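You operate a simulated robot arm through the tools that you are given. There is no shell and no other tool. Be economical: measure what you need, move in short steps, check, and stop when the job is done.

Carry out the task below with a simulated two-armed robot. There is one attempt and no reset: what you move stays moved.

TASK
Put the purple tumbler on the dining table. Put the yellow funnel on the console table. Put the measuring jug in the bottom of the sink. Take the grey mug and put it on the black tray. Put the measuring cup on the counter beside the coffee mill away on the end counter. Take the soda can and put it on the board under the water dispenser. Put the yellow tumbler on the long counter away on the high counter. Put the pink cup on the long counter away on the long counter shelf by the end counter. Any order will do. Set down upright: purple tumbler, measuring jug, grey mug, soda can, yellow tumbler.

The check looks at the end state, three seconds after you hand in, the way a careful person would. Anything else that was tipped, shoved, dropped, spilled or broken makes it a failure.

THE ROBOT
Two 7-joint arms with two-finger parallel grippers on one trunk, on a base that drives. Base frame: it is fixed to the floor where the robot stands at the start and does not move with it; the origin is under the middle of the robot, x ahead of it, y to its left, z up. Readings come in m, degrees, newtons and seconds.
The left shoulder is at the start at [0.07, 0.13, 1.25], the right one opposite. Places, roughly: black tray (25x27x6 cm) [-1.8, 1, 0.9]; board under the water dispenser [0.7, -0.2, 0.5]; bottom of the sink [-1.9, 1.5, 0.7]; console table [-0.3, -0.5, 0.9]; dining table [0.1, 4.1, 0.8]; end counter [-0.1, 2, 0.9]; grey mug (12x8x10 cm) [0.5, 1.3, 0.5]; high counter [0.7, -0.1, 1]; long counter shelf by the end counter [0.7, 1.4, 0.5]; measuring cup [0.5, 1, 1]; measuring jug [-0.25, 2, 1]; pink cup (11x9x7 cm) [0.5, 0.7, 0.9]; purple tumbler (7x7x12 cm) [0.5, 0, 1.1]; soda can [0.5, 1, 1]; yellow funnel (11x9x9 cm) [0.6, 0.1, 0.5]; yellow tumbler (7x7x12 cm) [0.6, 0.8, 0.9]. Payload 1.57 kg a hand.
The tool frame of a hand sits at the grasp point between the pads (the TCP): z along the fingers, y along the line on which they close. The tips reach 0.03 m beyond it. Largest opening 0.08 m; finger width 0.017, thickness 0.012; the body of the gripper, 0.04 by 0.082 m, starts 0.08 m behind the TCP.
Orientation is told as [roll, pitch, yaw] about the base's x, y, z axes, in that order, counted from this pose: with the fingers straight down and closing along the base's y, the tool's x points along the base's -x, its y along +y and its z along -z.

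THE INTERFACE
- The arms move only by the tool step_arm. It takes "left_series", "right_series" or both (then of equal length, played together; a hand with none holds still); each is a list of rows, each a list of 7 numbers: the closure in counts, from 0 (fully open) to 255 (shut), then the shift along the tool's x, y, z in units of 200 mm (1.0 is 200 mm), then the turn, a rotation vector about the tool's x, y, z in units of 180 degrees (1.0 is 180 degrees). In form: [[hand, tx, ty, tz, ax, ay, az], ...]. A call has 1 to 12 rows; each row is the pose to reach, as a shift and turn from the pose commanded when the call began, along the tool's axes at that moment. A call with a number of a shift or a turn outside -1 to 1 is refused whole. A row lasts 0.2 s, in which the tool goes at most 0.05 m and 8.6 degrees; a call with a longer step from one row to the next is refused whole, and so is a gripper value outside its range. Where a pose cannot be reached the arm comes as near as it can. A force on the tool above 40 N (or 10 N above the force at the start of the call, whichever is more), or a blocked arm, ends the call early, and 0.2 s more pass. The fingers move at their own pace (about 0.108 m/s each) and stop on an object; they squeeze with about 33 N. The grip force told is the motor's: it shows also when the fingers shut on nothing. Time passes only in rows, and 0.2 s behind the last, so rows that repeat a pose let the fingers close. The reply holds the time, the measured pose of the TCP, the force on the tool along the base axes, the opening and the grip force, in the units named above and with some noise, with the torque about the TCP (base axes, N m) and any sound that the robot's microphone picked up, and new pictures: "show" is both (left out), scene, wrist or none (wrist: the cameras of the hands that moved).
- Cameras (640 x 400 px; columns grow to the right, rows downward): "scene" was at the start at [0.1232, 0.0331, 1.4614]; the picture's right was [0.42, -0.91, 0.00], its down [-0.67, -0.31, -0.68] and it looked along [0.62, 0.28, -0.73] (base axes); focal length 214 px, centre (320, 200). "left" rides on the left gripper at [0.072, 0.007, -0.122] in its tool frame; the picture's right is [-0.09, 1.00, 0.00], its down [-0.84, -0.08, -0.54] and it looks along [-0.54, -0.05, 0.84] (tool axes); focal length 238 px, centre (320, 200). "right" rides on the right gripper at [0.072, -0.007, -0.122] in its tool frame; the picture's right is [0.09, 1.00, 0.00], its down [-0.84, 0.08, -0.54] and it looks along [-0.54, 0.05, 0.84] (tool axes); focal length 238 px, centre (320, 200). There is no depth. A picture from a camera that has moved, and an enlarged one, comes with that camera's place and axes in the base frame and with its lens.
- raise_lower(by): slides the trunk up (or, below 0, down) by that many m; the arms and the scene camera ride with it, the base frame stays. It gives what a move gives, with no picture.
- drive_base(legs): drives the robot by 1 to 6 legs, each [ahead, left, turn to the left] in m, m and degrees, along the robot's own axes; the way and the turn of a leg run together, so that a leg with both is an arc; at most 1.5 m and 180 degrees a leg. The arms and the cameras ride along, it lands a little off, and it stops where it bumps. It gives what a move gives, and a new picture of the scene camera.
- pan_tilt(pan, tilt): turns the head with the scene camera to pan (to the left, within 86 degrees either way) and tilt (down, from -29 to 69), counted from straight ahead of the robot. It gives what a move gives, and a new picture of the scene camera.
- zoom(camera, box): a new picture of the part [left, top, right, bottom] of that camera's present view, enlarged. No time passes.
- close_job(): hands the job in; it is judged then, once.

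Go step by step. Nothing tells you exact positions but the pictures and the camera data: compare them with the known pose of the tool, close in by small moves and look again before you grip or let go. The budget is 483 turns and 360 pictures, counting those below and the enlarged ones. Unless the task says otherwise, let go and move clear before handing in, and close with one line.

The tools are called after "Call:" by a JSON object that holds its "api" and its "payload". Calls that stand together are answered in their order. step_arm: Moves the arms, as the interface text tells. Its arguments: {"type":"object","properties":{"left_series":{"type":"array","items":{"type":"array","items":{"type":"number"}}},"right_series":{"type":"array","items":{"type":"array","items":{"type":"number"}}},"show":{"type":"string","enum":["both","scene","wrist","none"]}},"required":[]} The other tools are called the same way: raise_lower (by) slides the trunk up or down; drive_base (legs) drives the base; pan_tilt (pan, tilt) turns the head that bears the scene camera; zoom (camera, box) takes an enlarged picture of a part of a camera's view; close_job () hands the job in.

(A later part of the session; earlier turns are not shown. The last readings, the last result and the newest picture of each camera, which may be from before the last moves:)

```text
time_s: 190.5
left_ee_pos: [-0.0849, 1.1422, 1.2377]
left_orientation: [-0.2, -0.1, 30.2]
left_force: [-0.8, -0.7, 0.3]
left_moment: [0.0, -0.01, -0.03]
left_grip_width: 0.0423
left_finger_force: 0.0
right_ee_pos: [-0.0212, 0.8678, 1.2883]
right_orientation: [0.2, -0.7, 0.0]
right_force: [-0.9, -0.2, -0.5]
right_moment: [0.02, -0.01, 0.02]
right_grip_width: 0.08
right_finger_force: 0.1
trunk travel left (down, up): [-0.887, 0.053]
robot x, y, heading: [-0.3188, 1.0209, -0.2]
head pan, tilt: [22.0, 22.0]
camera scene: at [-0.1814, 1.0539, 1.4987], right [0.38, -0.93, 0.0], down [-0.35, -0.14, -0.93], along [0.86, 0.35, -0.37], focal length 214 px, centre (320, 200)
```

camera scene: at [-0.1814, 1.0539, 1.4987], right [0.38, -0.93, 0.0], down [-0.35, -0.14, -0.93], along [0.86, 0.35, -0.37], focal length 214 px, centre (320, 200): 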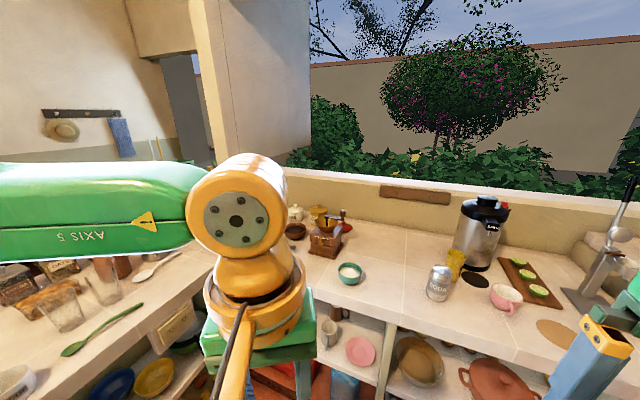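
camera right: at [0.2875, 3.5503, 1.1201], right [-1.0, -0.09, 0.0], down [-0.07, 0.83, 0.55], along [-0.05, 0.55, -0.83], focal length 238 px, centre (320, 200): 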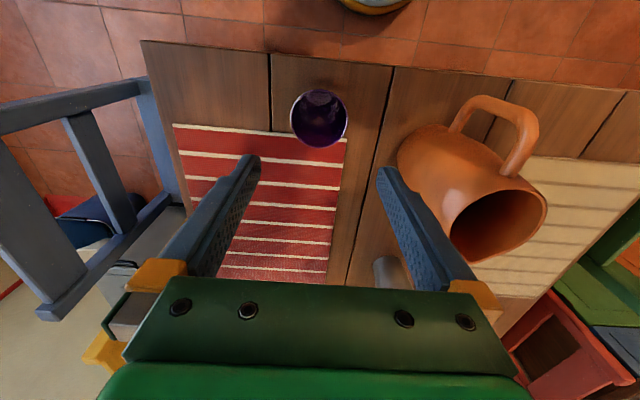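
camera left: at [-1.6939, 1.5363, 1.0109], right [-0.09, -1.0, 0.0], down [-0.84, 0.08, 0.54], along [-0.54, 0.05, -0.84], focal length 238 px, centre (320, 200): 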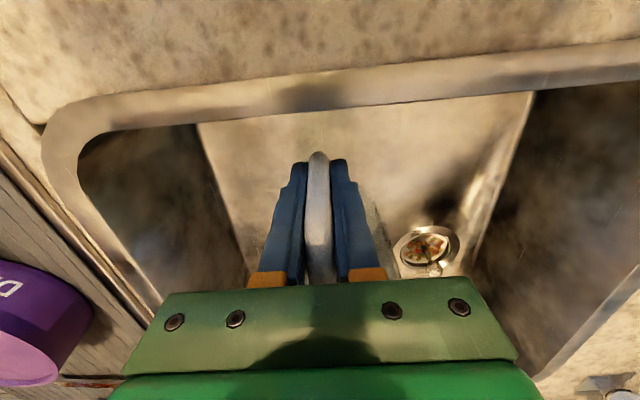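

Call:
{"api": "raise_lower", "payload": {"by": -0.4}}

Call:
{"api": "raise_lower", "payload": {"by": -0.1}}

Call:
{"api": "pan_tilt", "payload": {"pan": 15, "tilt": 25}}

```text
time_s: 194.3
left_ee_pos: [-0.0836, 1.1426, 0.8384]
left_orientation: [-0.3, -0.1, 30.1]
left_force: [0.1, -0.1, -0.5]
left_moment: [-0.02, 0.0, 0.01]
left_grip_width: 0.0423
left_finger_force: 0.1
right_ee_pos: [-0.0207, 0.8689, 0.889]
right_orientation: [0.0, -0.7, 0.1]
right_force: [-0.1, 0.2, -0.5]
right_moment: [0.0, -0.03, 0.01]
right_grip_width: 0.08
right_finger_force: 0.1
trunk travel left (down, up): [-0.487, 0.453]
robot x, y, heading: [-0.3143, 1.0211, 0.2]
head pan, tilt: [22.0, 22.0]
```

```text
time_s: 195.7
left_ee_pos: [-0.0842, 1.1425, 0.7389]
left_orientation: [-0.3, -0.1, 30.2]
left_force: [0.2, -1.0, 0.3]
left_moment: [0.0, 0.01, 0.03]
left_grip_width: 0.0424
left_finger_force: 0.1
right_ee_pos: [-0.0212, 0.8668, 0.7891]
right_orientation: [0.0, -0.7, 0.1]
right_force: [-0.1, -0.4, 0.3]
right_moment: [0.02, 0.01, -0.03]
right_grip_width: 0.0799
right_finger_force: 0.1
trunk travel left (down, up): [-0.387, 0.553]
robot x, y, heading: [-0.3173, 1.0195, -0.0]
head pan, tilt: [22.0, 22.0]
```

```text
time_s: 196.4
left_ee_pos: [-0.0841, 1.1425, 0.739]
left_orientation: [-0.3, 0.0, 30.1]
left_force: [0.2, -0.2, 0.3]
left_moment: [-0.01, 0.03, 0.0]
left_grip_width: 0.0422
left_finger_force: 0.0
right_ee_pos: [-0.0209, 0.8683, 0.7884]
right_orientation: [0.1, -0.7, -0.1]
right_force: [-0.2, -0.1, 0.3]
right_moment: [0.02, -0.02, 0.03]
right_grip_width: 0.08
right_finger_force: 0.0
trunk travel left (down, up): [-0.387, 0.553]
robot x, y, heading: [-0.3185, 1.0199, 0.2]
head pan, tilt: [15.0, 25.0]
camera scene: at [-0.1778, 1.0438, 0.9939], right [0.26, -0.97, 0.0], down [-0.41, -0.11, -0.91], along [0.88, 0.24, -0.42], focal length 214 px, centre (320, 200)
```

scene: 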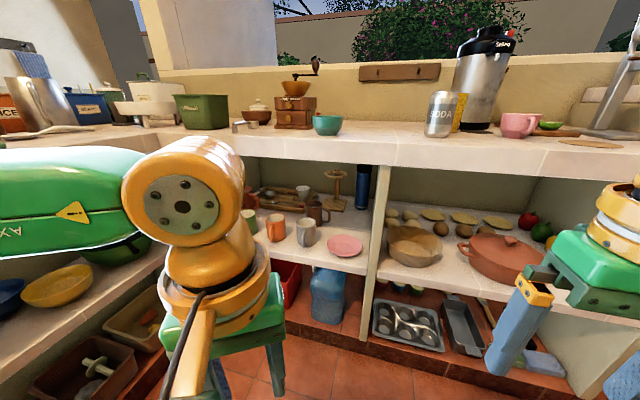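

Clear view into the shelf. Zooming on the mugs.

Call:
{"api": "zoom", "payload": {"camera": "scene", "box": [230, 150, 390, 280]}}

```text
3.08 times, centred on (310, 215) of scene
camera zoom: at [-0.1778, 1.0438, 0.9939], right [0.26, -0.97, 0.0], down [-0.41, -0.11, -0.91], along [0.88, 0.24, -0.42], focal length 660 px, centre (351, 154)
```

zoom: 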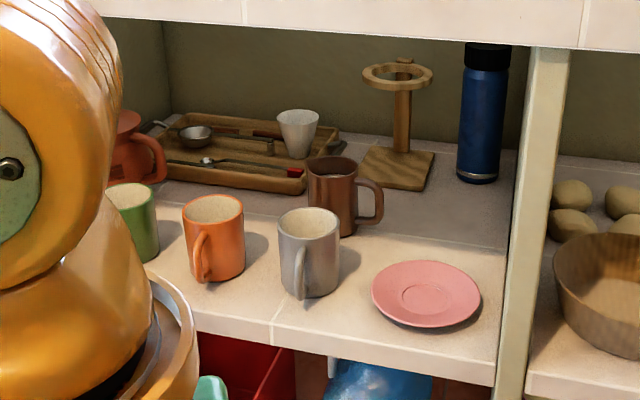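

The grey mug stands near (0.45, 1.27) on the shelf (z≈0.51), its handle pointing toward me. I'll grip the handle with the left hand tilted 45°. First set the wrist yaw, then the tilt.

Call:
{"api": "step_arm", "payload": {"left_series": [[0, 0, 0, 0, 0, 0, 0.042], [0, 0, 0, 0, 0, 0, 0.084], [0, 0, 0, 0, 0, 0, 0.126], [0, 0, 0, 0, 0, 0, 0.167], [0, 0, 0, 0, 0, 0, 0.167]], "show": "none"}}

Call:
{"api": "step_arm", "payload": {"left_series": [[0, 0, 0, 0, 0, -0.042, 0], [0, 0, 0, 0, 0, -0.084, 0], [0, 0, 0, 0, 0, -0.126, 0], [0, 0, 0, 0, 0, -0.168, 0], [0, 0, 0, 0, 0, -0.21, 0], [0, 0, 0, 0, 0, -0.25, 0], [0, 0, 0, 0, 0, -0.25, 0]]}}

```text
time_s: 197.6
left_ee_pos: [-0.0833, 1.1434, 0.7372]
left_orientation: [-0.2, -0.2, 0.0]
left_force: [0.1, 0.5, 0.4]
left_moment: [0.02, 0.03, 0.01]
left_grip_width: 0.0801
left_finger_force: 0.2
right_ee_pos: [-0.0199, 0.8684, 0.7889]
right_orientation: [0.0, -0.8, 0.0]
right_force: [-0.1, 0.7, 0.5]
right_moment: [-0.02, 0.05, 0.0]
right_grip_width: 0.0801
right_finger_force: 0.2
trunk travel left (down, up): [-0.387, 0.553]
robot x, y, heading: [-0.3162, 1.0235, 0.1]
head pan, tilt: [15.0, 25.0]
```

```text
time_s: 198.6
left_ee_pos: [-0.0826, 1.1416, 0.7424]
left_orientation: [-0.8, -29.9, 0.4]
left_force: [-4.6, 8.8, 35.1]
left_moment: [-0.57, 4.39, -1.17]
left_grip_width: 0.08
left_finger_force: 0.0
left hand out of reach, approached as far as the arm can: row 5
right_ee_pos: [-0.0205, 0.8683, 0.7896]
right_orientation: [0.0, -0.6, 0.0]
right_force: [0.1, 0.2, -0.6]
right_moment: [0.0, 0.02, -0.01]
right_grip_width: 0.08
right_finger_force: 0.1
trunk travel left (down, up): [-0.387, 0.553]
robot x, y, heading: [-0.32, 1.021, 0.1]
head pan, tilt: [15.0, 25.0]
stopped in row 5 (left hand): the force on the tool passed its limit at 191 N (the readings are from after the stop); the commanded pose is now the measured one
camera scene: at [-0.1779, 1.0438, 0.9939], right [0.26, -0.97, 0.0], down [-0.41, -0.11, -0.91], along [0.88, 0.24, -0.42], focal length 214 px, centre (320, 200)
camera left: at [-0.2058, 1.1494, 0.8131], right [0.08, 1.0, 0.03], down [0.46, -0.07, 0.89], along [0.89, -0.06, -0.46], focal length 238 px, centre (320, 200)
```

scene: 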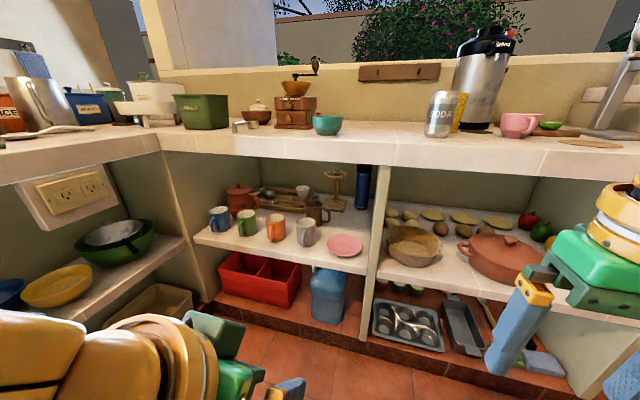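
left: 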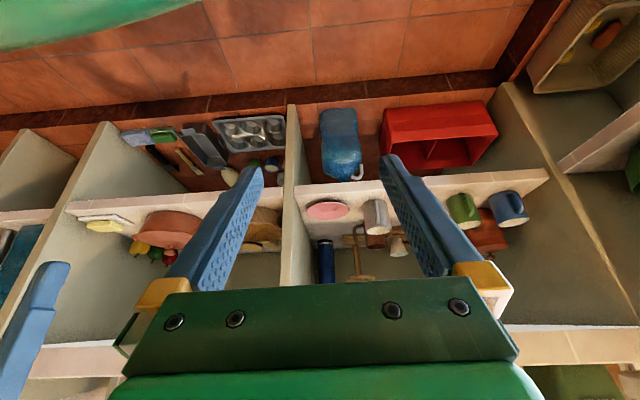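

The wrist bumped my own body; I'll move the hand forward first and then finish the tilt.

Call:
{"api": "step_arm", "payload": {"left_series": [[0, -0.17, 0, 0.1, 0, 0, 0], [0, -0.34, 0, 0.2, 0, 0, 0], [0, -0.52, 0, 0.3, 0, 0, 0], [0, -0.69, 0, 0.4, 0, -0.042, 0], [0, -0.69, 0, 0.4, 0, -0.083, 0], [0, -0.69, 0, 0.4, 0, -0.083, 0]], "show": "wrist"}}

```text
time_s: 198.8
left_ee_pos: [-0.0798, 1.1414, 0.743]
left_orientation: [-1.0, -29.7, 0.4]
left_force: [-1.5, 0.5, 3.3]
left_moment: [-0.04, 0.37, -0.05]
left_grip_width: 0.0802
left_finger_force: 0.0
right_ee_pos: [-0.0201, 0.8678, 0.7877]
right_orientation: [0.1, -0.6, -0.1]
right_force: [0.3, -0.8, 0.0]
right_moment: [-0.01, -0.01, -0.01]
right_grip_width: 0.08
right_finger_force: 0.0
trunk travel left (down, up): [-0.387, 0.553]
robot x, y, heading: [-0.3161, 1.025, 0.2]
head pan, tilt: [15.0, 25.0]
stopped in row 1 (left hand): the force on the tool passed its limit at 78 N (the readings are from after the stop); the commanded pose is now the measured one
camera left: at [-0.2034, 1.149, 0.8134], right [0.08, 1.0, 0.03], down [0.46, -0.06, 0.89], along [0.89, -0.06, -0.46], focal length 238 px, centre (320, 200)
```

left: 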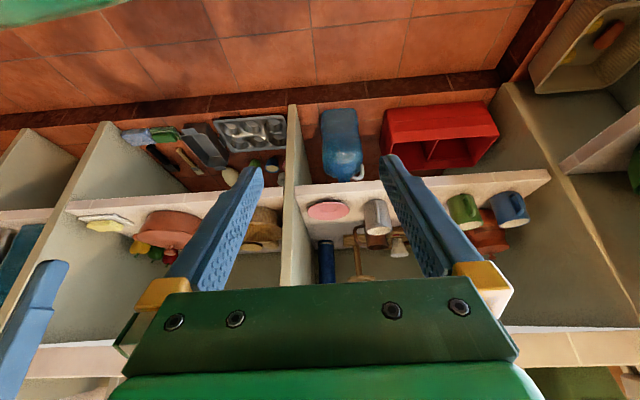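

Contact remains at the start; try again now that the force has relaxed, moving forward in smaller steps.

Call:
{"api": "step_arm", "payload": {"left_series": [[0, -0.05, 0, 0.03, 0, 0, 0], [0, -0.1, 0, 0.06, 0, 0, 0], [0, -0.2, 0, 0.12, 0, 0, 0], [0, -0.35, 0, 0.2, 0, 0, 0], [0, -0.5, 0, 0.3, 0, 0, 0], [0, -0.5, 0, 0.3, 0, 0, 0]], "show": "none"}}

```text
time_s: 200.2
left_ee_pos: [0.0372, 1.1425, 0.7399]
left_orientation: [-0.9, -29.7, 0.4]
left_force: [-0.3, 0.0, -0.3]
left_moment: [0.0, -0.01, 0.02]
left_grip_width: 0.08
left_finger_force: 0.1
right_ee_pos: [-0.0211, 0.8683, 0.7881]
right_orientation: [0.0, -0.7, -0.1]
right_force: [-0.3, -0.3, 0.9]
right_moment: [-0.02, -0.01, 0.0]
right_grip_width: 0.0801
right_finger_force: 0.0
trunk travel left (down, up): [-0.387, 0.553]
robot x, y, heading: [-0.3173, 1.0226, 0.3]
head pan, tilt: [15.0, 25.0]
```

Call:
{"api": "step_arm", "payload": {"left_series": [[0, 0, 0, 0, 0, -0.042, 0], [0, 0, 0, 0, 0, -0.085, 0], [0, 0, 0, 0, 0, -0.085, 0]], "show": "none"}}

Call:
{"api": "drive_base", "payload": {"legs": [[0.2, 0.12, 0]]}}

Call:
{"api": "zoom", "payload": {"camera": "left", "box": [0, 0, 640, 400]}}

```text
time_s: 201.0
left_ee_pos: [0.0374, 1.1401, 0.74]
left_orientation: [-1.3, -45.0, 0.9]
left_force: [-0.4, 0.1, -0.3]
left_moment: [0.03, 0.01, 0.01]
left_grip_width: 0.0798
left_finger_force: 0.0
right_ee_pos: [-0.0207, 0.8681, 0.7887]
right_orientation: [0.0, -0.7, -0.2]
right_force: [0.5, -0.4, -0.7]
right_moment: [-0.02, 0.0, -0.01]
right_grip_width: 0.08
right_finger_force: 0.0
trunk travel left (down, up): [-0.387, 0.553]
robot x, y, heading: [-0.3168, 1.0176, 0.1]
head pan, tilt: [15.0, 25.0]
```

```text
time_s: 202.8
left_ee_pos: [0.2344, 1.2625, 0.7388]
left_orientation: [-1.4, -44.9, 0.7]
left_force: [1.1, 0.2, -1.1]
left_moment: [0.02, -0.01, 0.02]
left_grip_width: 0.0801
left_finger_force: 0.2
right_ee_pos: [0.1753, 0.99, 0.7882]
right_orientation: [0.0, -0.5, -0.2]
right_force: [-0.1, 0.5, -0.7]
right_moment: [0.01, 0.01, 0.01]
right_grip_width: 0.0799
right_finger_force: 0.0
trunk travel left (down, up): [-0.387, 0.553]
robot x, y, heading: [-0.1199, 1.1428, 0.2]
head pan, tilt: [15.0, 25.0]
camera scene: at [0.0193, 1.1651, 0.9938], right [0.26, -0.97, 0.0], down [-0.41, -0.11, -0.91], along [0.88, 0.23, -0.42], focal length 214 px, centre (320, 200)
```

scene: 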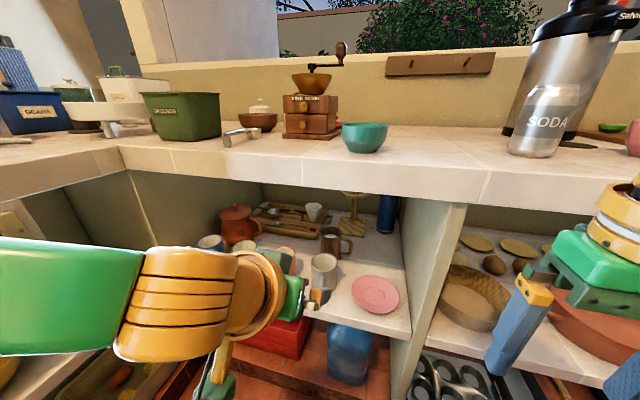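

```text
1.00 times, centred on (320, 200) of left (not enlarged: the box is as wide or as high as the picture)
camera zoom: at [0.0964, 1.2704, 0.7751], right [0.07, 1.0, 0.05], down [0.21, -0.06, 0.98], along [0.98, -0.06, -0.21], focal length 238 px, centre (320, 200)
```

zoom: 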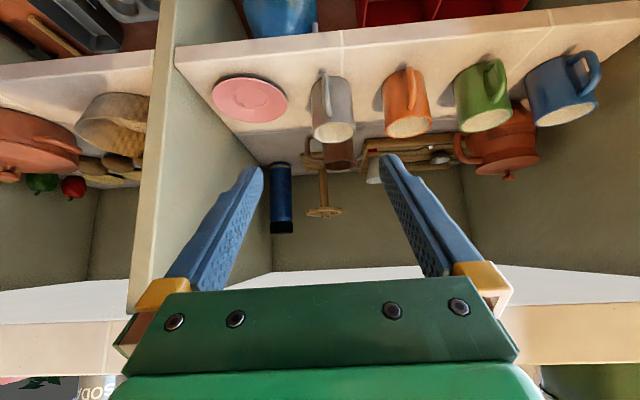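

By triangulation the mug is at about (0.507, 1.279), rim z≈0.558, shelf z≈0.458; handle bar near (0.44, 1.26). I'll pull the right hand in, lower the trunk, then creep forward.

Call:
{"api": "step_arm", "payload": {"right_series": [[0, 0.2, 0, -0.1, 0, 0, 0], [0, 0.4, 0, -0.25, 0, 0, 0], [0, 0.45, 0, -0.4, 0, 0, 0], [0, 0.45, 0, -0.5, 0, 0, 0]], "show": "none"}}

Call:
{"api": "raise_lower", "payload": {"by": -0.19}}

Call:
{"api": "drive_base", "payload": {"legs": [[0.12, 0, 0]]}}

Call:
{"api": "zoom", "payload": {"camera": "left", "box": [0, 0, 640, 400]}}

```text
time_s: 203.8
left_ee_pos: [0.2341, 1.2632, 0.7401]
left_orientation: [-1.2, -45.0, 0.6]
left_force: [0.0, -0.1, -0.3]
left_moment: [-0.03, 0.02, -0.02]
left_grip_width: 0.0798
left_finger_force: 0.1
right_ee_pos: [0.0938, 1.0058, 0.8359]
right_orientation: [0.1, -0.7, -0.3]
right_force: [0.3, 0.2, 0.2]
right_moment: [-0.01, -0.01, 0.02]
right_grip_width: 0.0801
right_finger_force: 0.0
right hand out of reach, approached as far as the arm can: row 2, 3, 4
trunk travel left (down, up): [-0.387, 0.553]
robot x, y, heading: [-0.1191, 1.1435, 0.3]
head pan, tilt: [15.0, 25.0]
```

```text
time_s: 205.8
left_ee_pos: [0.2345, 1.2626, 0.5505]
left_orientation: [-1.2, -45.2, 0.8]
left_force: [0.0, 0.3, -0.1]
left_moment: [0.01, 0.03, 0.0]
left_grip_width: 0.08
left_finger_force: 0.2
right_ee_pos: [0.0947, 1.0052, 0.6459]
right_orientation: [0.1, -0.6, -0.1]
right_force: [-0.4, -0.5, 0.2]
right_moment: [-0.03, 0.01, 0.0]
right_grip_width: 0.0799
right_finger_force: 0.1
trunk travel left (down, up): [-0.197, 0.743]
robot x, y, heading: [-0.1213, 1.1429, -0.3]
head pan, tilt: [15.0, 25.0]
```

```text
time_s: 207.1
left_ee_pos: [0.3527, 1.263, 0.5488]
left_orientation: [-1.2, -45.0, 0.6]
left_force: [-0.6, 0.1, -0.1]
left_moment: [0.0, -0.05, 0.01]
left_grip_width: 0.0798
left_finger_force: 0.0
right_ee_pos: [0.2128, 1.0041, 0.6463]
right_orientation: [0.0, -0.7, -0.2]
right_force: [0.2, 0.6, -0.2]
right_moment: [0.03, 0.03, 0.0]
right_grip_width: 0.0802
right_finger_force: 0.0
trunk travel left (down, up): [-0.197, 0.743]
robot x, y, heading: [0.0003, 1.1414, -0.0]
head pan, tilt: [15.0, 25.0]
camera scene: at [0.1378, 1.165, 0.8038], right [0.26, -0.97, 0.0], down [-0.41, -0.11, -0.91], along [0.88, 0.23, -0.42], focal length 214 px, centre (320, 200)
```

scene: 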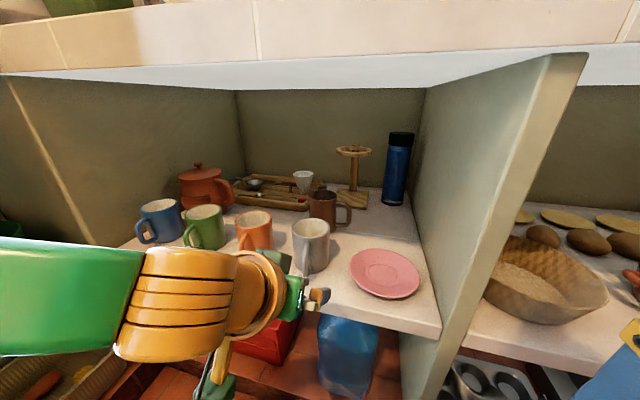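

```text
1.00 times, centred on (320, 200) of left (not enlarged: the box is as wide or as high as the picture)
camera zoom: at [0.2149, 1.2703, 0.5852], right [0.07, 1.0, 0.05], down [0.21, -0.06, 0.98], along [0.98, -0.06, -0.21], focal length 238 px, centre (320, 200)
```

zoom: 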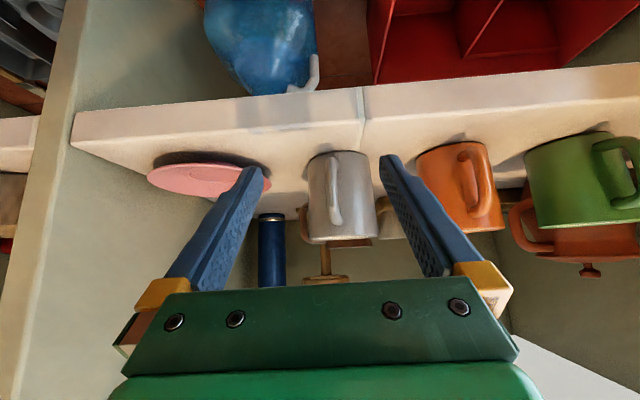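

The handle is well in line. Advancing to straddle it.

Call:
{"api": "step_arm", "payload": {"left_series": [[0, -0.06, 0.02, 0.1, 0, 0, 0], [0, -0.12, 0.025, 0.2, 0, 0, 0], [0, -0.17, 0.025, 0.3, 0, 0, 0], [0, -0.2, 0.025, 0.35, 0, 0, 0], [0, -0.2, 0.025, 0.35, 0, 0, 0]]}}

```text
time_s: 208.3
left_ee_pos: [0.4293, 1.2672, 0.5275]
left_orientation: [-1.2, -45.1, 0.7]
left_force: [0.4, -0.4, 0.2]
left_moment: [0.04, -0.01, -0.05]
left_grip_width: 0.0798
left_finger_force: 0.1
right_ee_pos: [0.2131, 1.0054, 0.6461]
right_orientation: [0.1, -0.7, -0.2]
right_force: [-0.3, -0.8, -0.2]
right_moment: [-0.01, 0.04, -0.03]
right_grip_width: 0.0799
right_finger_force: 0.0
trunk travel left (down, up): [-0.197, 0.743]
robot x, y, heading: [-0.0014, 1.1368, -0.0]
head pan, tilt: [15.0, 25.0]
camera scene: at [0.1377, 1.165, 0.8038], right [0.26, -0.97, 0.0], down [-0.41, -0.11, -0.91], along [0.88, 0.23, -0.42], focal length 214 px, centre (320, 200)
camera left: at [0.2924, 1.2749, 0.5627], right [0.07, 1.0, 0.05], down [0.21, -0.06, 0.98], along [0.98, -0.06, -0.21], focal length 238 px, centre (320, 200)
```

scene: 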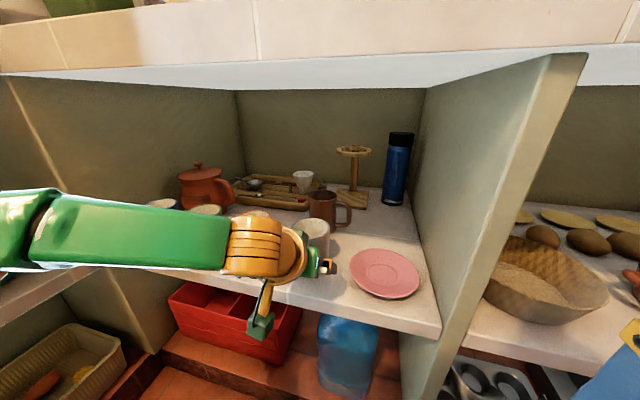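
left: 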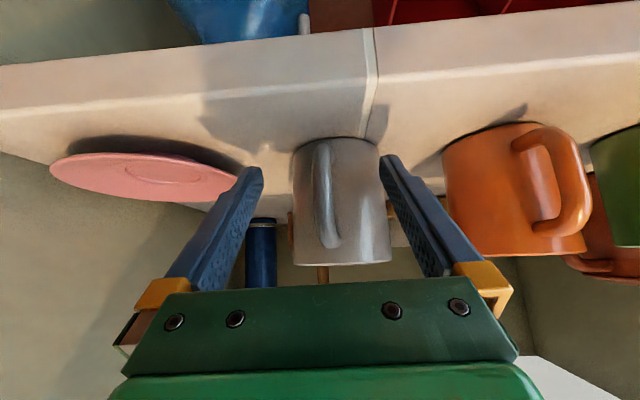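

I'll back off half a centimetre so the tips won't press the mug body, then close on the handle.

Call:
{"api": "step_arm", "payload": {"left_series": [[0, 0.02, 0, -0.02, 0, 0, 0], [120, 0.02, 0, -0.02, 0, 0, 0], [200, 0.02, 0, -0.02, 0, 0, 0], [255, 0.02, 0, -0.02, 0, 0, 0], [255, 0.02, 0, -0.02, 0, 0, 0]]}}

```text
time_s: 209.5
left_ee_pos: [0.4233, 1.2662, 0.527]
left_orientation: [-1.3, -45.0, 0.7]
left_force: [-2.5, -1.5, 2.0]
left_moment: [0.05, -0.03, -0.04]
left_grip_width: 0.0106
left_finger_force: 28.1
right_ee_pos: [0.2125, 1.0045, 0.6467]
right_orientation: [0.1, -0.7, -0.2]
right_force: [0.1, 0.0, -0.2]
right_moment: [-0.01, 0.0, -0.01]
right_grip_width: 0.0801
right_finger_force: 0.1
trunk travel left (down, up): [-0.197, 0.743]
robot x, y, heading: [-0.0012, 1.1415, -0.1]
head pan, tilt: [15.0, 25.0]
camera scene: at [0.1372, 1.1647, 0.8039], right [0.26, -0.97, 0.0], down [-0.41, -0.11, -0.91], along [0.88, 0.23, -0.42], focal length 214 px, centre (320, 200)
camera left: at [0.286, 1.2742, 0.5632], right [0.07, 1.0, 0.05], down [0.21, -0.06, 0.98], along [0.98, -0.06, -0.21], focal length 238 px, centre (320, 200)
```

scene: 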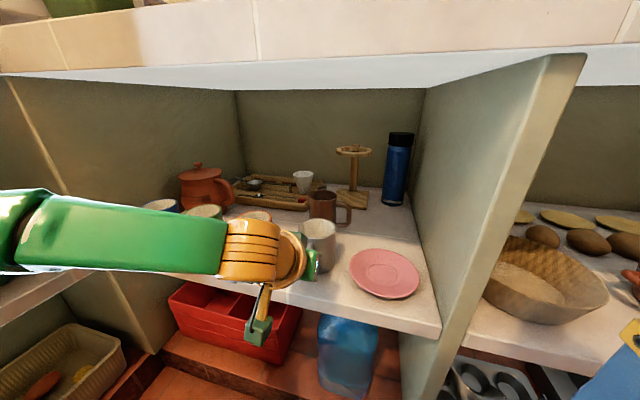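
left: 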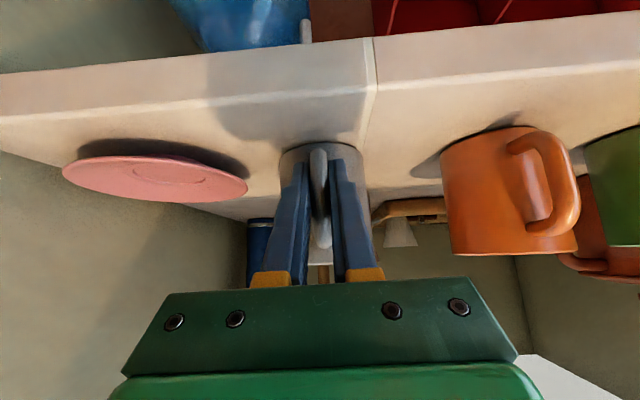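

Handle gripped. Lifting 3 cm.

Call:
{"api": "step_arm", "payload": {"left_series": [[255, -0.035, 0, -0.035, 0, 0, 0], [255, -0.07, 0, -0.07, 0, 0, 0], [255, -0.11, 0, -0.11, 0, 0, 0], [255, -0.11, 0, -0.11, 0, 0, 0]]}}

```text
time_s: 210.5
left_ee_pos: [0.4241, 1.2684, 0.5589]
left_orientation: [-1.3, -45.0, 0.7]
left_force: [-0.1, 0.1, -3.0]
left_moment: [0.01, 0.16, -0.04]
left_grip_width: 0.0106
left_finger_force: 28.3
right_ee_pos: [0.2123, 1.0068, 0.6455]
right_orientation: [0.1, -0.6, -0.3]
right_force: [0.3, -0.8, -1.4]
right_moment: [0.03, -0.03, -0.03]
right_grip_width: 0.0799
right_finger_force: 0.1
trunk travel left (down, up): [-0.197, 0.743]
robot x, y, heading: [-0.0029, 1.1411, -0.0]
head pan, tilt: [15.0, 25.0]
camera scene: at [0.1381, 1.1651, 0.8037], right [0.26, -0.97, 0.0], down [-0.41, -0.11, -0.91], along [0.88, 0.23, -0.42], focal length 214 px, centre (320, 200)
camera left: at [0.2862, 1.2753, 0.5942], right [0.07, 1.0, 0.05], down [0.21, -0.06, 0.98], along [0.98, -0.06, -0.21], focal length 238 px, centre (320, 200)
```

scene: 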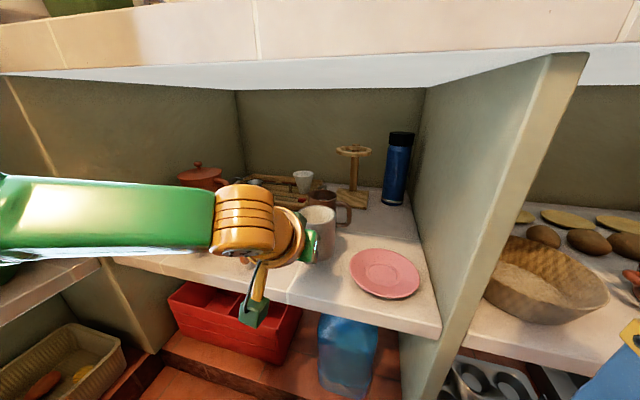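
left: 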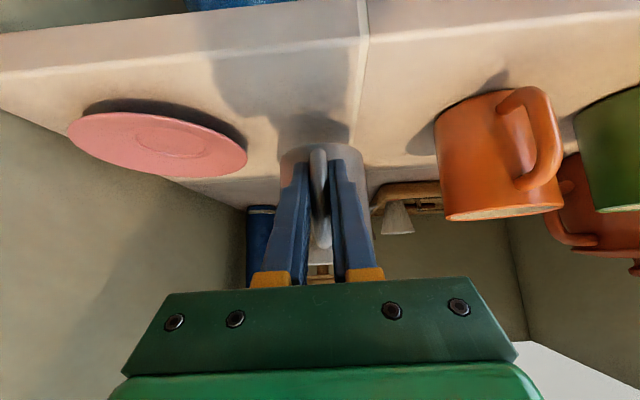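

The mug is held firmly. Backing straight out, then raising.

Call:
{"api": "drive_base", "payload": {"legs": [[-0.4, 0, 0]]}}

Call:
{"api": "raise_lower", "payload": {"by": 0.4}}

Call:
{"api": "raise_lower", "payload": {"by": 0.2}}

Call:
{"api": "drive_base", "payload": {"legs": [[0, -0.1, 0], [0, 0, 180], [0.5, 0, 0]]}}

Call:
{"api": "pan_tilt", "payload": {"pan": 0, "tilt": 40}}

```text
time_s: 213.0
left_ee_pos: [0.0221, 1.2657, 0.5583]
left_orientation: [-1.3, -45.1, 0.2]
left_force: [0.4, 0.1, -3.3]
left_moment: [-0.01, 0.15, 0.01]
left_grip_width: 0.0105
left_finger_force: 28.7
right_ee_pos: [-0.192, 1.0052, 0.6467]
right_orientation: [0.1, -0.8, -0.6]
right_force: [-0.1, 0.4, 0.2]
right_moment: [0.01, 0.02, 0.01]
right_grip_width: 0.0801
right_finger_force: 0.0
trunk travel left (down, up): [-0.197, 0.743]
robot x, y, heading: [-0.4072, 1.1433, -0.6]
head pan, tilt: [15.0, 25.0]
camera scene: at [-0.2649, 1.1656, 0.8038], right [0.25, -0.97, 0.0], down [-0.41, -0.11, -0.91], along [0.88, 0.23, -0.42], focal length 214 px, centre (320, 200)
```

scene: 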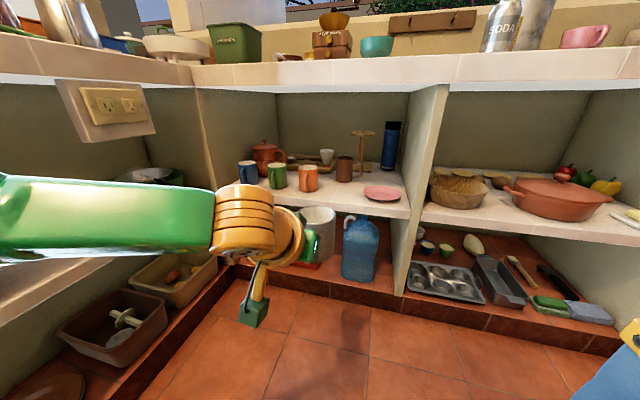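

```text
time_s: 216.8
left_ee_pos: [0.0221, 1.2658, 0.9584]
left_orientation: [-1.2, -45.0, 0.3]
left_force: [0.2, 0.1, -3.3]
left_moment: [-0.01, 0.2, -0.01]
left_grip_width: 0.0106
left_finger_force: 28.5
right_ee_pos: [-0.1917, 1.0061, 1.046]
right_orientation: [0.2, -0.6, -0.6]
right_force: [0.8, 0.2, 0.3]
right_moment: [0.0, 0.0, 0.02]
right_grip_width: 0.0797
right_finger_force: 0.0
trunk travel left (down, up): [-0.597, 0.343]
robot x, y, heading: [-0.4064, 1.1461, -0.5]
head pan, tilt: [15.0, 25.0]
```

```text
time_s: 219.0
left_ee_pos: [0.0229, 1.2659, 1.1579]
left_orientation: [-1.2, -44.9, 0.3]
left_force: [0.0, -0.4, -4.2]
left_moment: [0.02, 0.14, 0.0]
left_grip_width: 0.0109
left_finger_force: 28.4
right_ee_pos: [-0.1916, 1.0059, 1.2454]
right_orientation: [0.1, -0.6, -0.6]
right_force: [0.8, -0.2, 0.0]
right_moment: [-0.01, 0.0, -0.02]
right_grip_width: 0.08
right_finger_force: 0.0
trunk travel left (down, up): [-0.797, 0.143]
robot x, y, heading: [-0.4062, 1.1443, -0.6]
head pan, tilt: [15.0, 25.0]
```

```text
time_s: 230.0
left_ee_pos: [-1.3225, 0.9345, 1.158]
left_orientation: [-1.4, -45.1, 179.5]
left_force: [-0.2, -0.3, -3.1]
left_moment: [-0.03, -0.16, -0.03]
left_grip_width: 0.0106
left_finger_force: 28.6
right_ee_pos: [-1.1057, 1.1916, 1.2457]
right_orientation: [0.0, -0.8, 178.7]
right_force: [-0.5, -0.4, -0.4]
right_moment: [0.01, 0.01, -0.01]
right_grip_width: 0.08
right_finger_force: 0.0
trunk travel left (down, up): [-0.797, 0.143]
robot x, y, heading: [-0.8952, 1.0494, 178.7]
head pan, tilt: [15.0, 25.0]
camera scene: at [-1.0315, 1.0298, 1.404], right [-0.24, 0.97, 0.0], down [0.41, 0.1, -0.91], along [-0.88, -0.21, -0.42], focal length 214 px, centre (320, 200)
```

scene: 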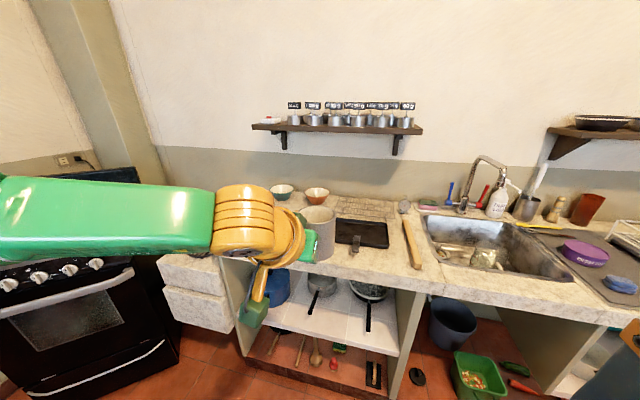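

```text
time_s: 230.7
left_ee_pos: [-1.3242, 0.9337, 1.1581]
left_orientation: [-1.3, -45.0, 179.5]
left_force: [-0.4, 0.8, -3.1]
left_moment: [-0.03, -0.17, 0.0]
left_grip_width: 0.0108
left_finger_force: 28.6
right_ee_pos: [-1.1073, 1.1923, 1.2468]
right_orientation: [0.1, -0.6, 178.6]
right_force: [0.4, -0.4, 0.3]
right_moment: [0.0, 0.01, 0.02]
right_grip_width: 0.0803
right_finger_force: 0.0
trunk travel left (down, up): [-0.797, 0.143]
robot x, y, heading: [-0.8907, 1.0534, 178.5]
head pan, tilt: [0.0, 40.0]
camera scene: at [-1.0291, 1.0536, 1.3805], right [0.02, 1.0, 0.0], down [0.64, -0.01, -0.77], along [-0.77, 0.02, -0.64], focal length 214 px, centre (320, 200)
```

scene: 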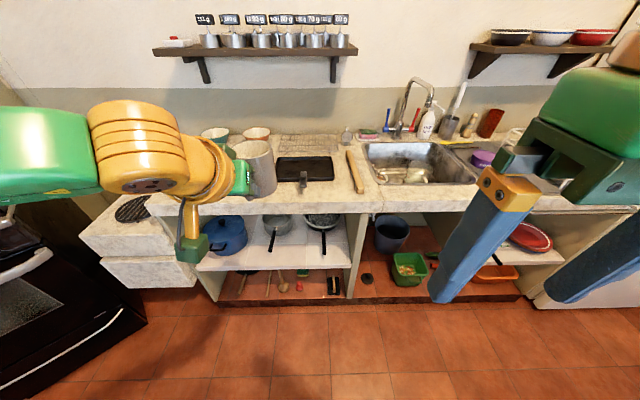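

The tray lies around (-1.79, 1.01). I'll drive so the mug comes over its middle.

Call:
{"api": "drive_base", "payload": {"legs": [[0.38, -0.065, 1.5]]}}

Call:
{"api": "pan_tilt", "payload": {"pan": 20, "tilt": 45}}

Call:
{"api": "zoom", "payload": {"camera": "left", "box": [0, 0, 640, 400]}}

```text
time_s: 233.2
left_ee_pos: [-1.6948, 0.9939, 1.1591]
left_orientation: [-1.3, -45.1, -179.2]
left_force: [-0.3, -0.1, -3.3]
left_moment: [0.03, -0.18, 0.01]
left_grip_width: 0.0108
left_finger_force: 28.3
right_ee_pos: [-1.4828, 1.2553, 1.2455]
right_orientation: [0.1, -0.8, 179.8]
right_force: [0.2, 0.8, -0.1]
right_moment: [0.0, 0.02, -0.01]
right_grip_width: 0.0799
right_finger_force: 0.0
trunk travel left (down, up): [-0.797, 0.143]
robot x, y, heading: [-1.2694, 1.1179, 180.1]
head pan, tilt: [0.0, 40.0]
camera scene: at [-1.4021, 1.1196, 1.3807], right [0.0, 1.0, 0.0], down [0.64, 0.0, -0.77], along [-0.77, 0.0, -0.64], focal length 214 px, centre (320, 200)
```

scene: 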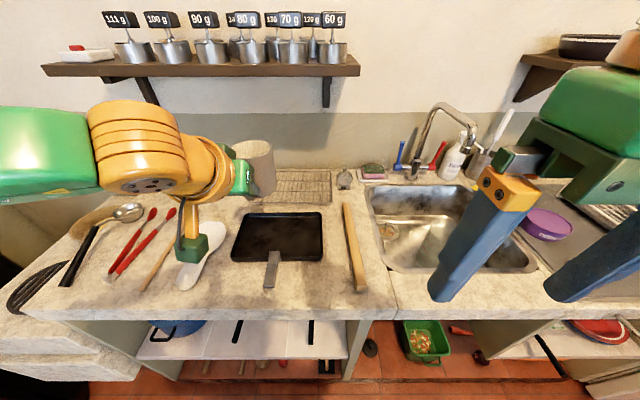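

```text
time_s: 234.0
left_ee_pos: [-1.6969, 0.9939, 1.157]
left_orientation: [-1.3, -44.9, -179.5]
left_force: [0.5, -0.5, -2.9]
left_moment: [0.03, -0.17, 0.02]
left_grip_width: 0.0105
left_finger_force: 28.4
right_ee_pos: [-1.4866, 1.2559, 1.2472]
right_orientation: [0.1, -0.6, 179.6]
right_force: [0.5, -0.4, 0.4]
right_moment: [-0.02, 0.01, -0.02]
right_grip_width: 0.0799
right_finger_force: 0.1
trunk travel left (down, up): [-0.797, 0.143]
robot x, y, heading: [-1.2705, 1.1203, 180.0]
head pan, tilt: [20.0, 45.0]
camera scene: at [-1.3964, 1.0924, 1.3731], right [-0.34, 0.94, 0.0], down [0.67, 0.24, -0.71], along [-0.66, -0.24, -0.71], focal length 214 px, centre (320, 200)
```

scene: 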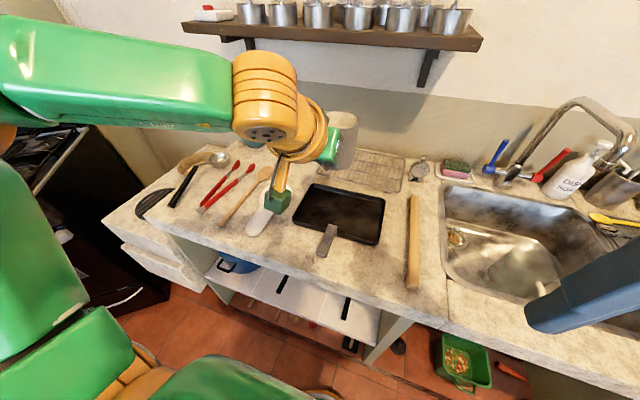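

```text
1.00 times, centred on (320, 200) of left (not enlarged: the box is as wide or as high as the picture)
camera zoom: at [-1.5607, 0.9867, 1.1939], right [-0.07, -1.0, 0.05], down [-0.21, 0.06, 0.98], along [-0.98, 0.06, -0.21], focal length 238 px, centre (320, 200)
```

zoom: 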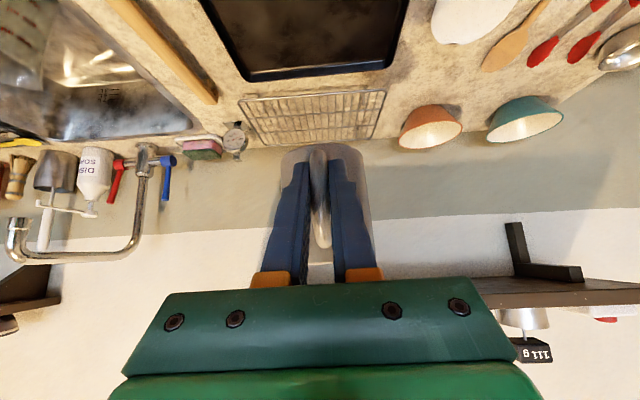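

Tray centre ≈ (-1.805, 1.013). Lowering the mug over it.

Call:
{"api": "step_arm", "payload": {"left_series": [[255, 0.06, -0.04, 0.17, 0, 0, 0], [255, 0.16, -0.08, 0.3, 0, 0, 0], [255, 0.26, -0.08, 0.45, 0, 0, 0], [255, 0.36, -0.08, 0.6, 0, 0, 0], [255, 0.4, -0.08, 0.665, 0, 0, 0], [255, 0.4, -0.08, 0.665, 0, 0, 0]]}}

Call:
{"api": "zoom", "payload": {"camera": "scene", "box": [220, 80, 440, 270]}}

```text
time_s: 235.4
left_ee_pos: [-1.7336, 1.0134, 1.0087]
left_orientation: [-1.3, -45.0, -179.4]
left_force: [-0.4, -1.1, -2.7]
left_moment: [-0.02, -0.16, -0.01]
left_grip_width: 0.0103
left_finger_force: 28.8
right_ee_pos: [-1.485, 1.2568, 1.2469]
right_orientation: [0.1, -0.7, 179.7]
right_force: [0.3, 0.7, -0.3]
right_moment: [0.02, 0.03, -0.02]
right_grip_width: 0.0801
right_finger_force: 0.0
trunk travel left (down, up): [-0.797, 0.143]
robot x, y, heading: [-1.271, 1.1219, 180.2]
head pan, tilt: [20.0, 45.0]
camera scene: at [-1.3954, 1.0923, 1.3732], right [-0.34, 0.94, 0.0], down [0.67, 0.24, -0.71], along [-0.66, -0.24, -0.71], focal length 214 px, centre (320, 200)
camera left: at [-1.5978, 1.006, 1.0437], right [-0.07, -1.0, 0.05], down [-0.21, 0.06, 0.98], along [-0.98, 0.06, -0.21], focal length 238 px, centre (320, 200)
```

scene: 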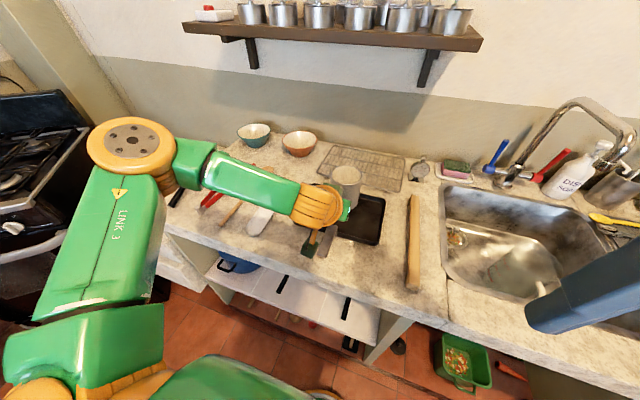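
left: 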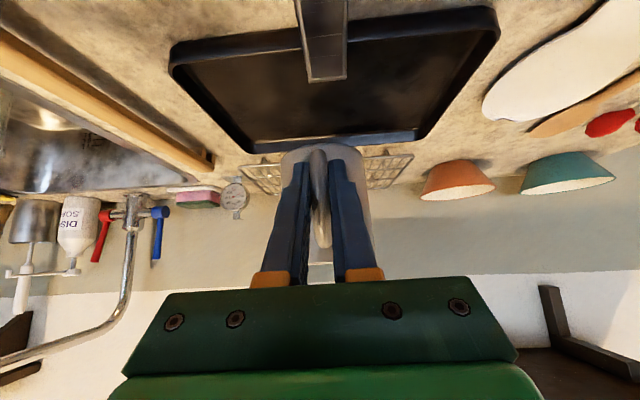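

```text
2.11 times, centred on (330, 175) of scene
camera zoom: at [-1.3954, 1.0923, 1.3732], right [-0.34, 0.94, 0.0], down [0.67, 0.24, -0.71], along [-0.66, -0.24, -0.71], focal length 452 px, centre (299, 253)
```

zoom: 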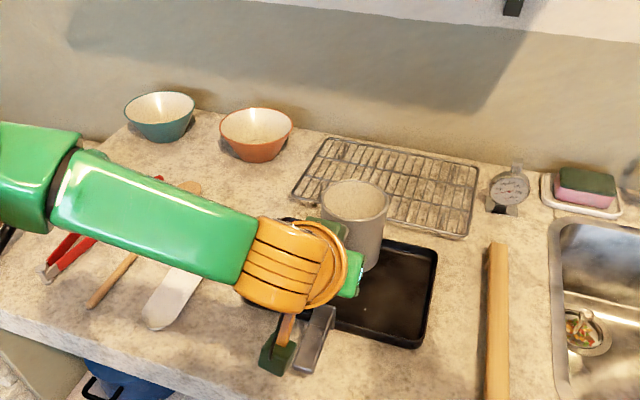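

Lowering in small steps until contact, drawing back 1.5 cm to centre on the tray.

Call:
{"api": "step_arm", "payload": {"left_series": [[255, 0.08, 0, 0.0, 0, 0, 0], [255, 0.16, 0, 0.053, 0, 0, 0], [255, 0.178, 0, 0.071, 0, 0, 0], [255, 0.196, 0, 0.089, 0, 0, 0], [255, 0.196, 0, 0.089, 0, 0, 0]]}}

```text
time_s: 236.6
left_ee_pos: [-1.7161, 1.0058, 0.9711]
left_orientation: [-1.3, -45.0, -179.4]
left_force: [-0.5, -0.7, -2.8]
left_moment: [-0.03, -0.2, 0.01]
left_grip_width: 0.0109
left_finger_force: 28.9
left hand out of reach, approached as far as the arm can: row 2, 3, 4, 5
right_ee_pos: [-1.4846, 1.257, 1.2462]
right_orientation: [0.2, -0.6, 179.7]
right_force: [-0.3, 0.3, 0.6]
right_moment: [-0.02, -0.02, -0.01]
right_grip_width: 0.0799
right_finger_force: 0.1
trunk travel left (down, up): [-0.797, 0.143]
robot x, y, heading: [-1.2698, 1.1155, 180.2]
head pan, tilt: [20.0, 45.0]
camera scene: at [-1.3959, 1.0922, 1.3732], right [-0.34, 0.94, 0.0], down [0.67, 0.24, -0.71], along [-0.66, -0.24, -0.71], focal length 214 px, centre (320, 200)
camera left: at [-1.5805, 0.9976, 1.0079], right [-0.07, -1.0, 0.05], down [-0.21, 0.06, 0.98], along [-0.98, 0.06, -0.21], focal length 238 px, centre (320, 200)
```

scene: 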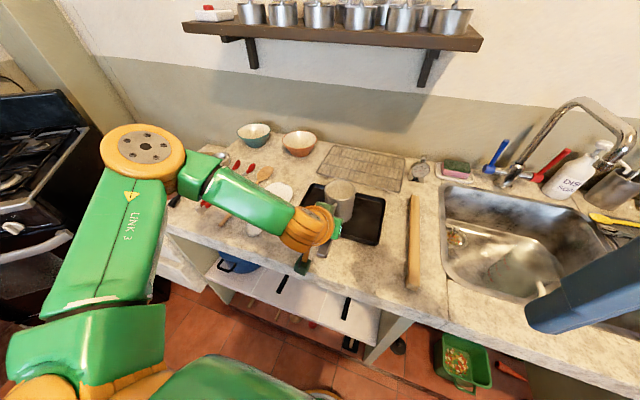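
left: 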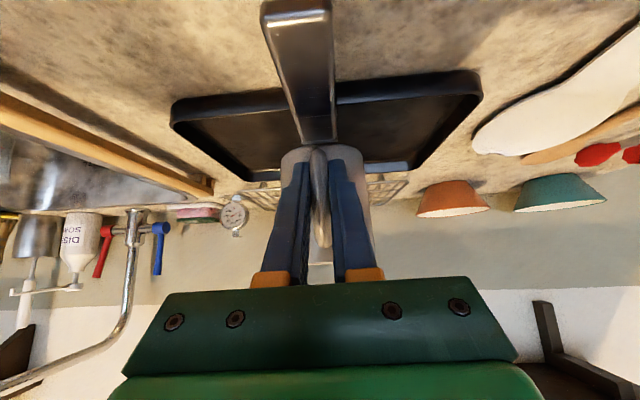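

The tray's handle stands right under the fingers, so I'll rise, shift 5 cm toward the sink side (mug still inside the tray), and come down there, using the trunk.

Call:
{"api": "step_arm", "payload": {"left_series": [[255, -0.14, 0, -0.14, 0, 0, 0], [255, -0.2, -0.13, -0.2, 0, 0, 0], [255, -0.2, -0.25, -0.2, 0, 0, 0], [255, -0.2, -0.25, -0.2, 0, 0, 0]], "show": "none"}}

Call:
{"api": "raise_lower", "payload": {"by": -0.05}}

Call:
{"api": "zoom", "payload": {"camera": "left", "box": [0, 0, 640, 400]}}

Call:
{"api": "zoom", "payload": {"camera": "scene", "box": [220, 80, 440, 270]}}

```text
time_s: 237.6
left_ee_pos: [-1.7118, 1.0322, 1.035]
left_orientation: [-1.3, -45.0, -179.3]
left_force: [-0.6, -1.0, -3.5]
left_moment: [-0.03, -0.17, 0.02]
left_grip_width: 0.0105
left_finger_force: 28.7
left hand out of reach, approached as far as the arm can: row 3, 4
right_ee_pos: [-1.4856, 1.2556, 1.2462]
right_orientation: [-0.1, -0.8, 179.8]
right_force: [-0.1, 0.0, -0.6]
right_moment: [0.0, -0.01, -0.01]
right_grip_width: 0.0801
right_finger_force: 0.1
trunk travel left (down, up): [-0.797, 0.143]
robot x, y, heading: [-1.2685, 1.1172, 179.6]
head pan, tilt: [20.0, 45.0]
```

```text
time_s: 238.5
left_ee_pos: [-1.7119, 1.0329, 0.9868]
left_orientation: [-1.4, -45.0, -179.4]
left_force: [0.0, 1.0, -2.6]
left_moment: [-0.04, -0.17, 0.01]
left_grip_width: 0.0109
left_finger_force: 28.3
right_ee_pos: [-1.4862, 1.2574, 1.1965]
right_orientation: [0.0, -0.7, 179.7]
right_force: [0.6, -0.4, 1.4]
right_moment: [0.03, 0.0, 0.03]
right_grip_width: 0.0799
right_finger_force: 0.1
trunk travel left (down, up): [-0.747, 0.193]
robot x, y, heading: [-1.2692, 1.117, 179.6]
head pan, tilt: [20.0, 45.0]
```

```text
1.00 times, centred on (320, 200) of left (not enlarged: the box is as wide or as high as the picture)
camera zoom: at [-1.5747, 1.025, 1.0216], right [-0.07, -1.0, 0.05], down [-0.21, 0.06, 0.98], along [-0.98, 0.06, -0.21], focal length 238 px, centre (320, 200)
```

zoom: 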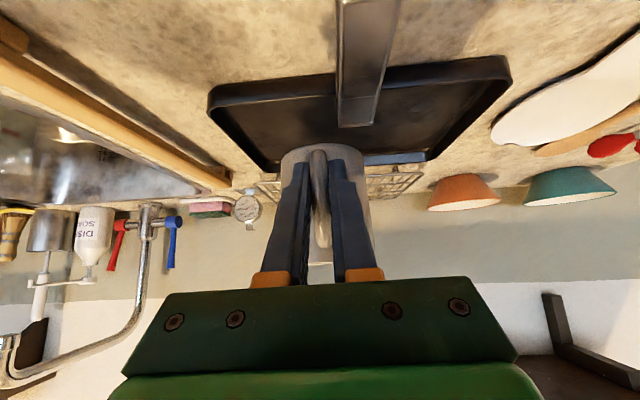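

```text
2.11 times, centred on (330, 175) of scene
camera zoom: at [-1.3958, 1.0923, 1.3231], right [-0.34, 0.94, 0.0], down [0.67, 0.24, -0.71], along [-0.66, -0.24, -0.71], focal length 452 px, centre (299, 253)
```

zoom: 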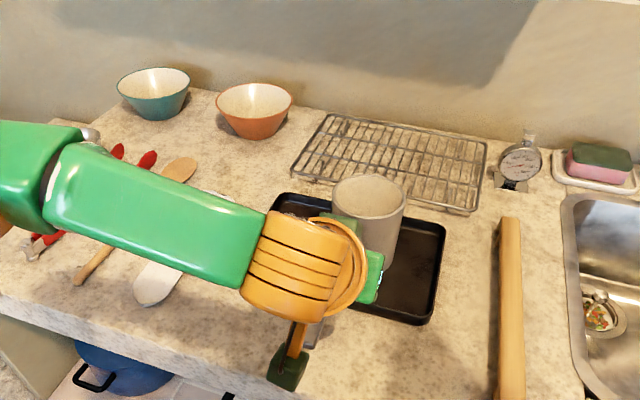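

Shifting the base 3 cm to the right so the fingers clear the tray handle.

Call:
{"api": "drive_base", "payload": {"legs": [[0.01, -0.03, 0.4]]}}

Call:
{"api": "raise_lower", "payload": {"by": -0.02}}

Call:
{"api": "zoom", "payload": {"camera": "left", "box": [160, 0, 480, 300]}}

```text
time_s: 239.3
left_ee_pos: [-1.7199, 1.0539, 0.9871]
left_orientation: [-1.7, -45.1, -178.6]
left_force: [-0.1, -0.2, -2.6]
left_moment: [0.04, -0.18, -0.04]
left_grip_width: 0.0108
left_finger_force: 28.3
right_ee_pos: [-1.4944, 1.2789, 1.1979]
right_orientation: [-0.2, -0.8, -179.7]
right_force: [-0.2, -0.3, -0.1]
right_moment: [0.03, 0.04, -0.04]
right_grip_width: 0.0804
right_finger_force: 0.1
trunk travel left (down, up): [-0.747, 0.193]
robot x, y, heading: [-1.2797, 1.1481, -179.7]
head pan, tilt: [20.0, 45.0]
camera scene: at [-1.4037, 1.115, 1.3232], right [-0.35, 0.94, 0.01], down [0.66, 0.25, -0.71], along [-0.66, -0.24, -0.71], focal length 214 px, centre (320, 200)
```

scene: 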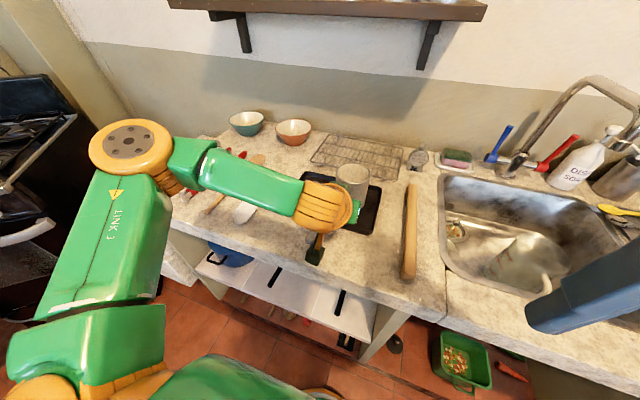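

```text
time_s: 240.0
left_ee_pos: [-1.72, 1.0582, 0.9654]
left_orientation: [-1.3, -45.0, -178.9]
left_force: [-0.2, 0.3, -2.7]
left_moment: [0.01, -0.15, -0.02]
left_grip_width: 0.0108
left_finger_force: 28.4
right_ee_pos: [-1.497, 1.2832, 1.1764]
right_orientation: [0.0, -0.7, -179.8]
right_force: [0.5, -0.3, 0.2]
right_moment: [0.01, 0.04, 0.0]
right_grip_width: 0.0801
right_finger_force: 0.1
trunk travel left (down, up): [-0.727, 0.213]
robot x, y, heading: [-1.2796, 1.1482, -179.6]
head pan, tilt: [20.0, 45.0]
```

```text
1.33 times, centred on (320, 150) of left
camera zoom: at [-1.5841, 1.0516, 1.0015], right [-0.06, -1.0, 0.05], down [-0.21, 0.06, 0.98], along [-0.98, 0.05, -0.21], focal length 318 px, centre (320, 267)
```

zoom: 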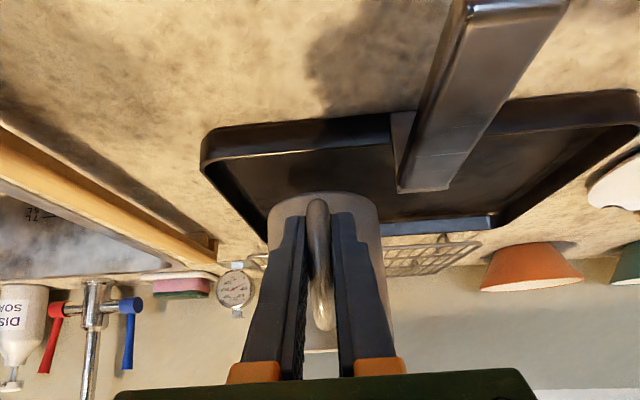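

Call:
{"api": "raise_lower", "payload": {"by": -0.01}}

Call:
{"api": "raise_lower", "payload": {"by": -0.01}}

```text
time_s: 240.6
left_ee_pos: [-1.7206, 1.0585, 0.9557]
left_orientation: [-1.3, -44.9, -178.8]
left_force: [0.1, 0.0, -3.0]
left_moment: [-0.01, -0.16, 0.03]
left_grip_width: 0.0111
left_finger_force: 28.8
right_ee_pos: [-1.4963, 1.285, 1.1663]
right_orientation: [0.0, -0.6, -179.7]
right_force: [0.0, -0.4, 0.5]
right_moment: [-0.01, 0.02, -0.01]
right_grip_width: 0.0797
right_finger_force: 0.1
trunk travel left (down, up): [-0.717, 0.223]
robot x, y, heading: [-1.2834, 1.1534, -179.7]
head pan, tilt: [20.0, 45.0]
```

```text
time_s: 241.2
left_ee_pos: [-1.7209, 1.0593, 0.9454]
left_orientation: [-1.3, -45.0, -178.9]
left_force: [-0.3, -0.3, -3.0]
left_moment: [-0.01, -0.19, -0.03]
left_grip_width: 0.0106
left_finger_force: 28.7
right_ee_pos: [-1.4967, 1.2854, 1.157]
right_orientation: [0.1, -0.6, -179.8]
right_force: [1.1, 0.2, 0.4]
right_moment: [-0.02, 0.03, 0.01]
right_grip_width: 0.0796
right_finger_force: 0.1
trunk travel left (down, up): [-0.707, 0.233]
robot x, y, heading: [-1.278, 1.1531, -179.9]
head pan, tilt: [20.0, 45.0]
```

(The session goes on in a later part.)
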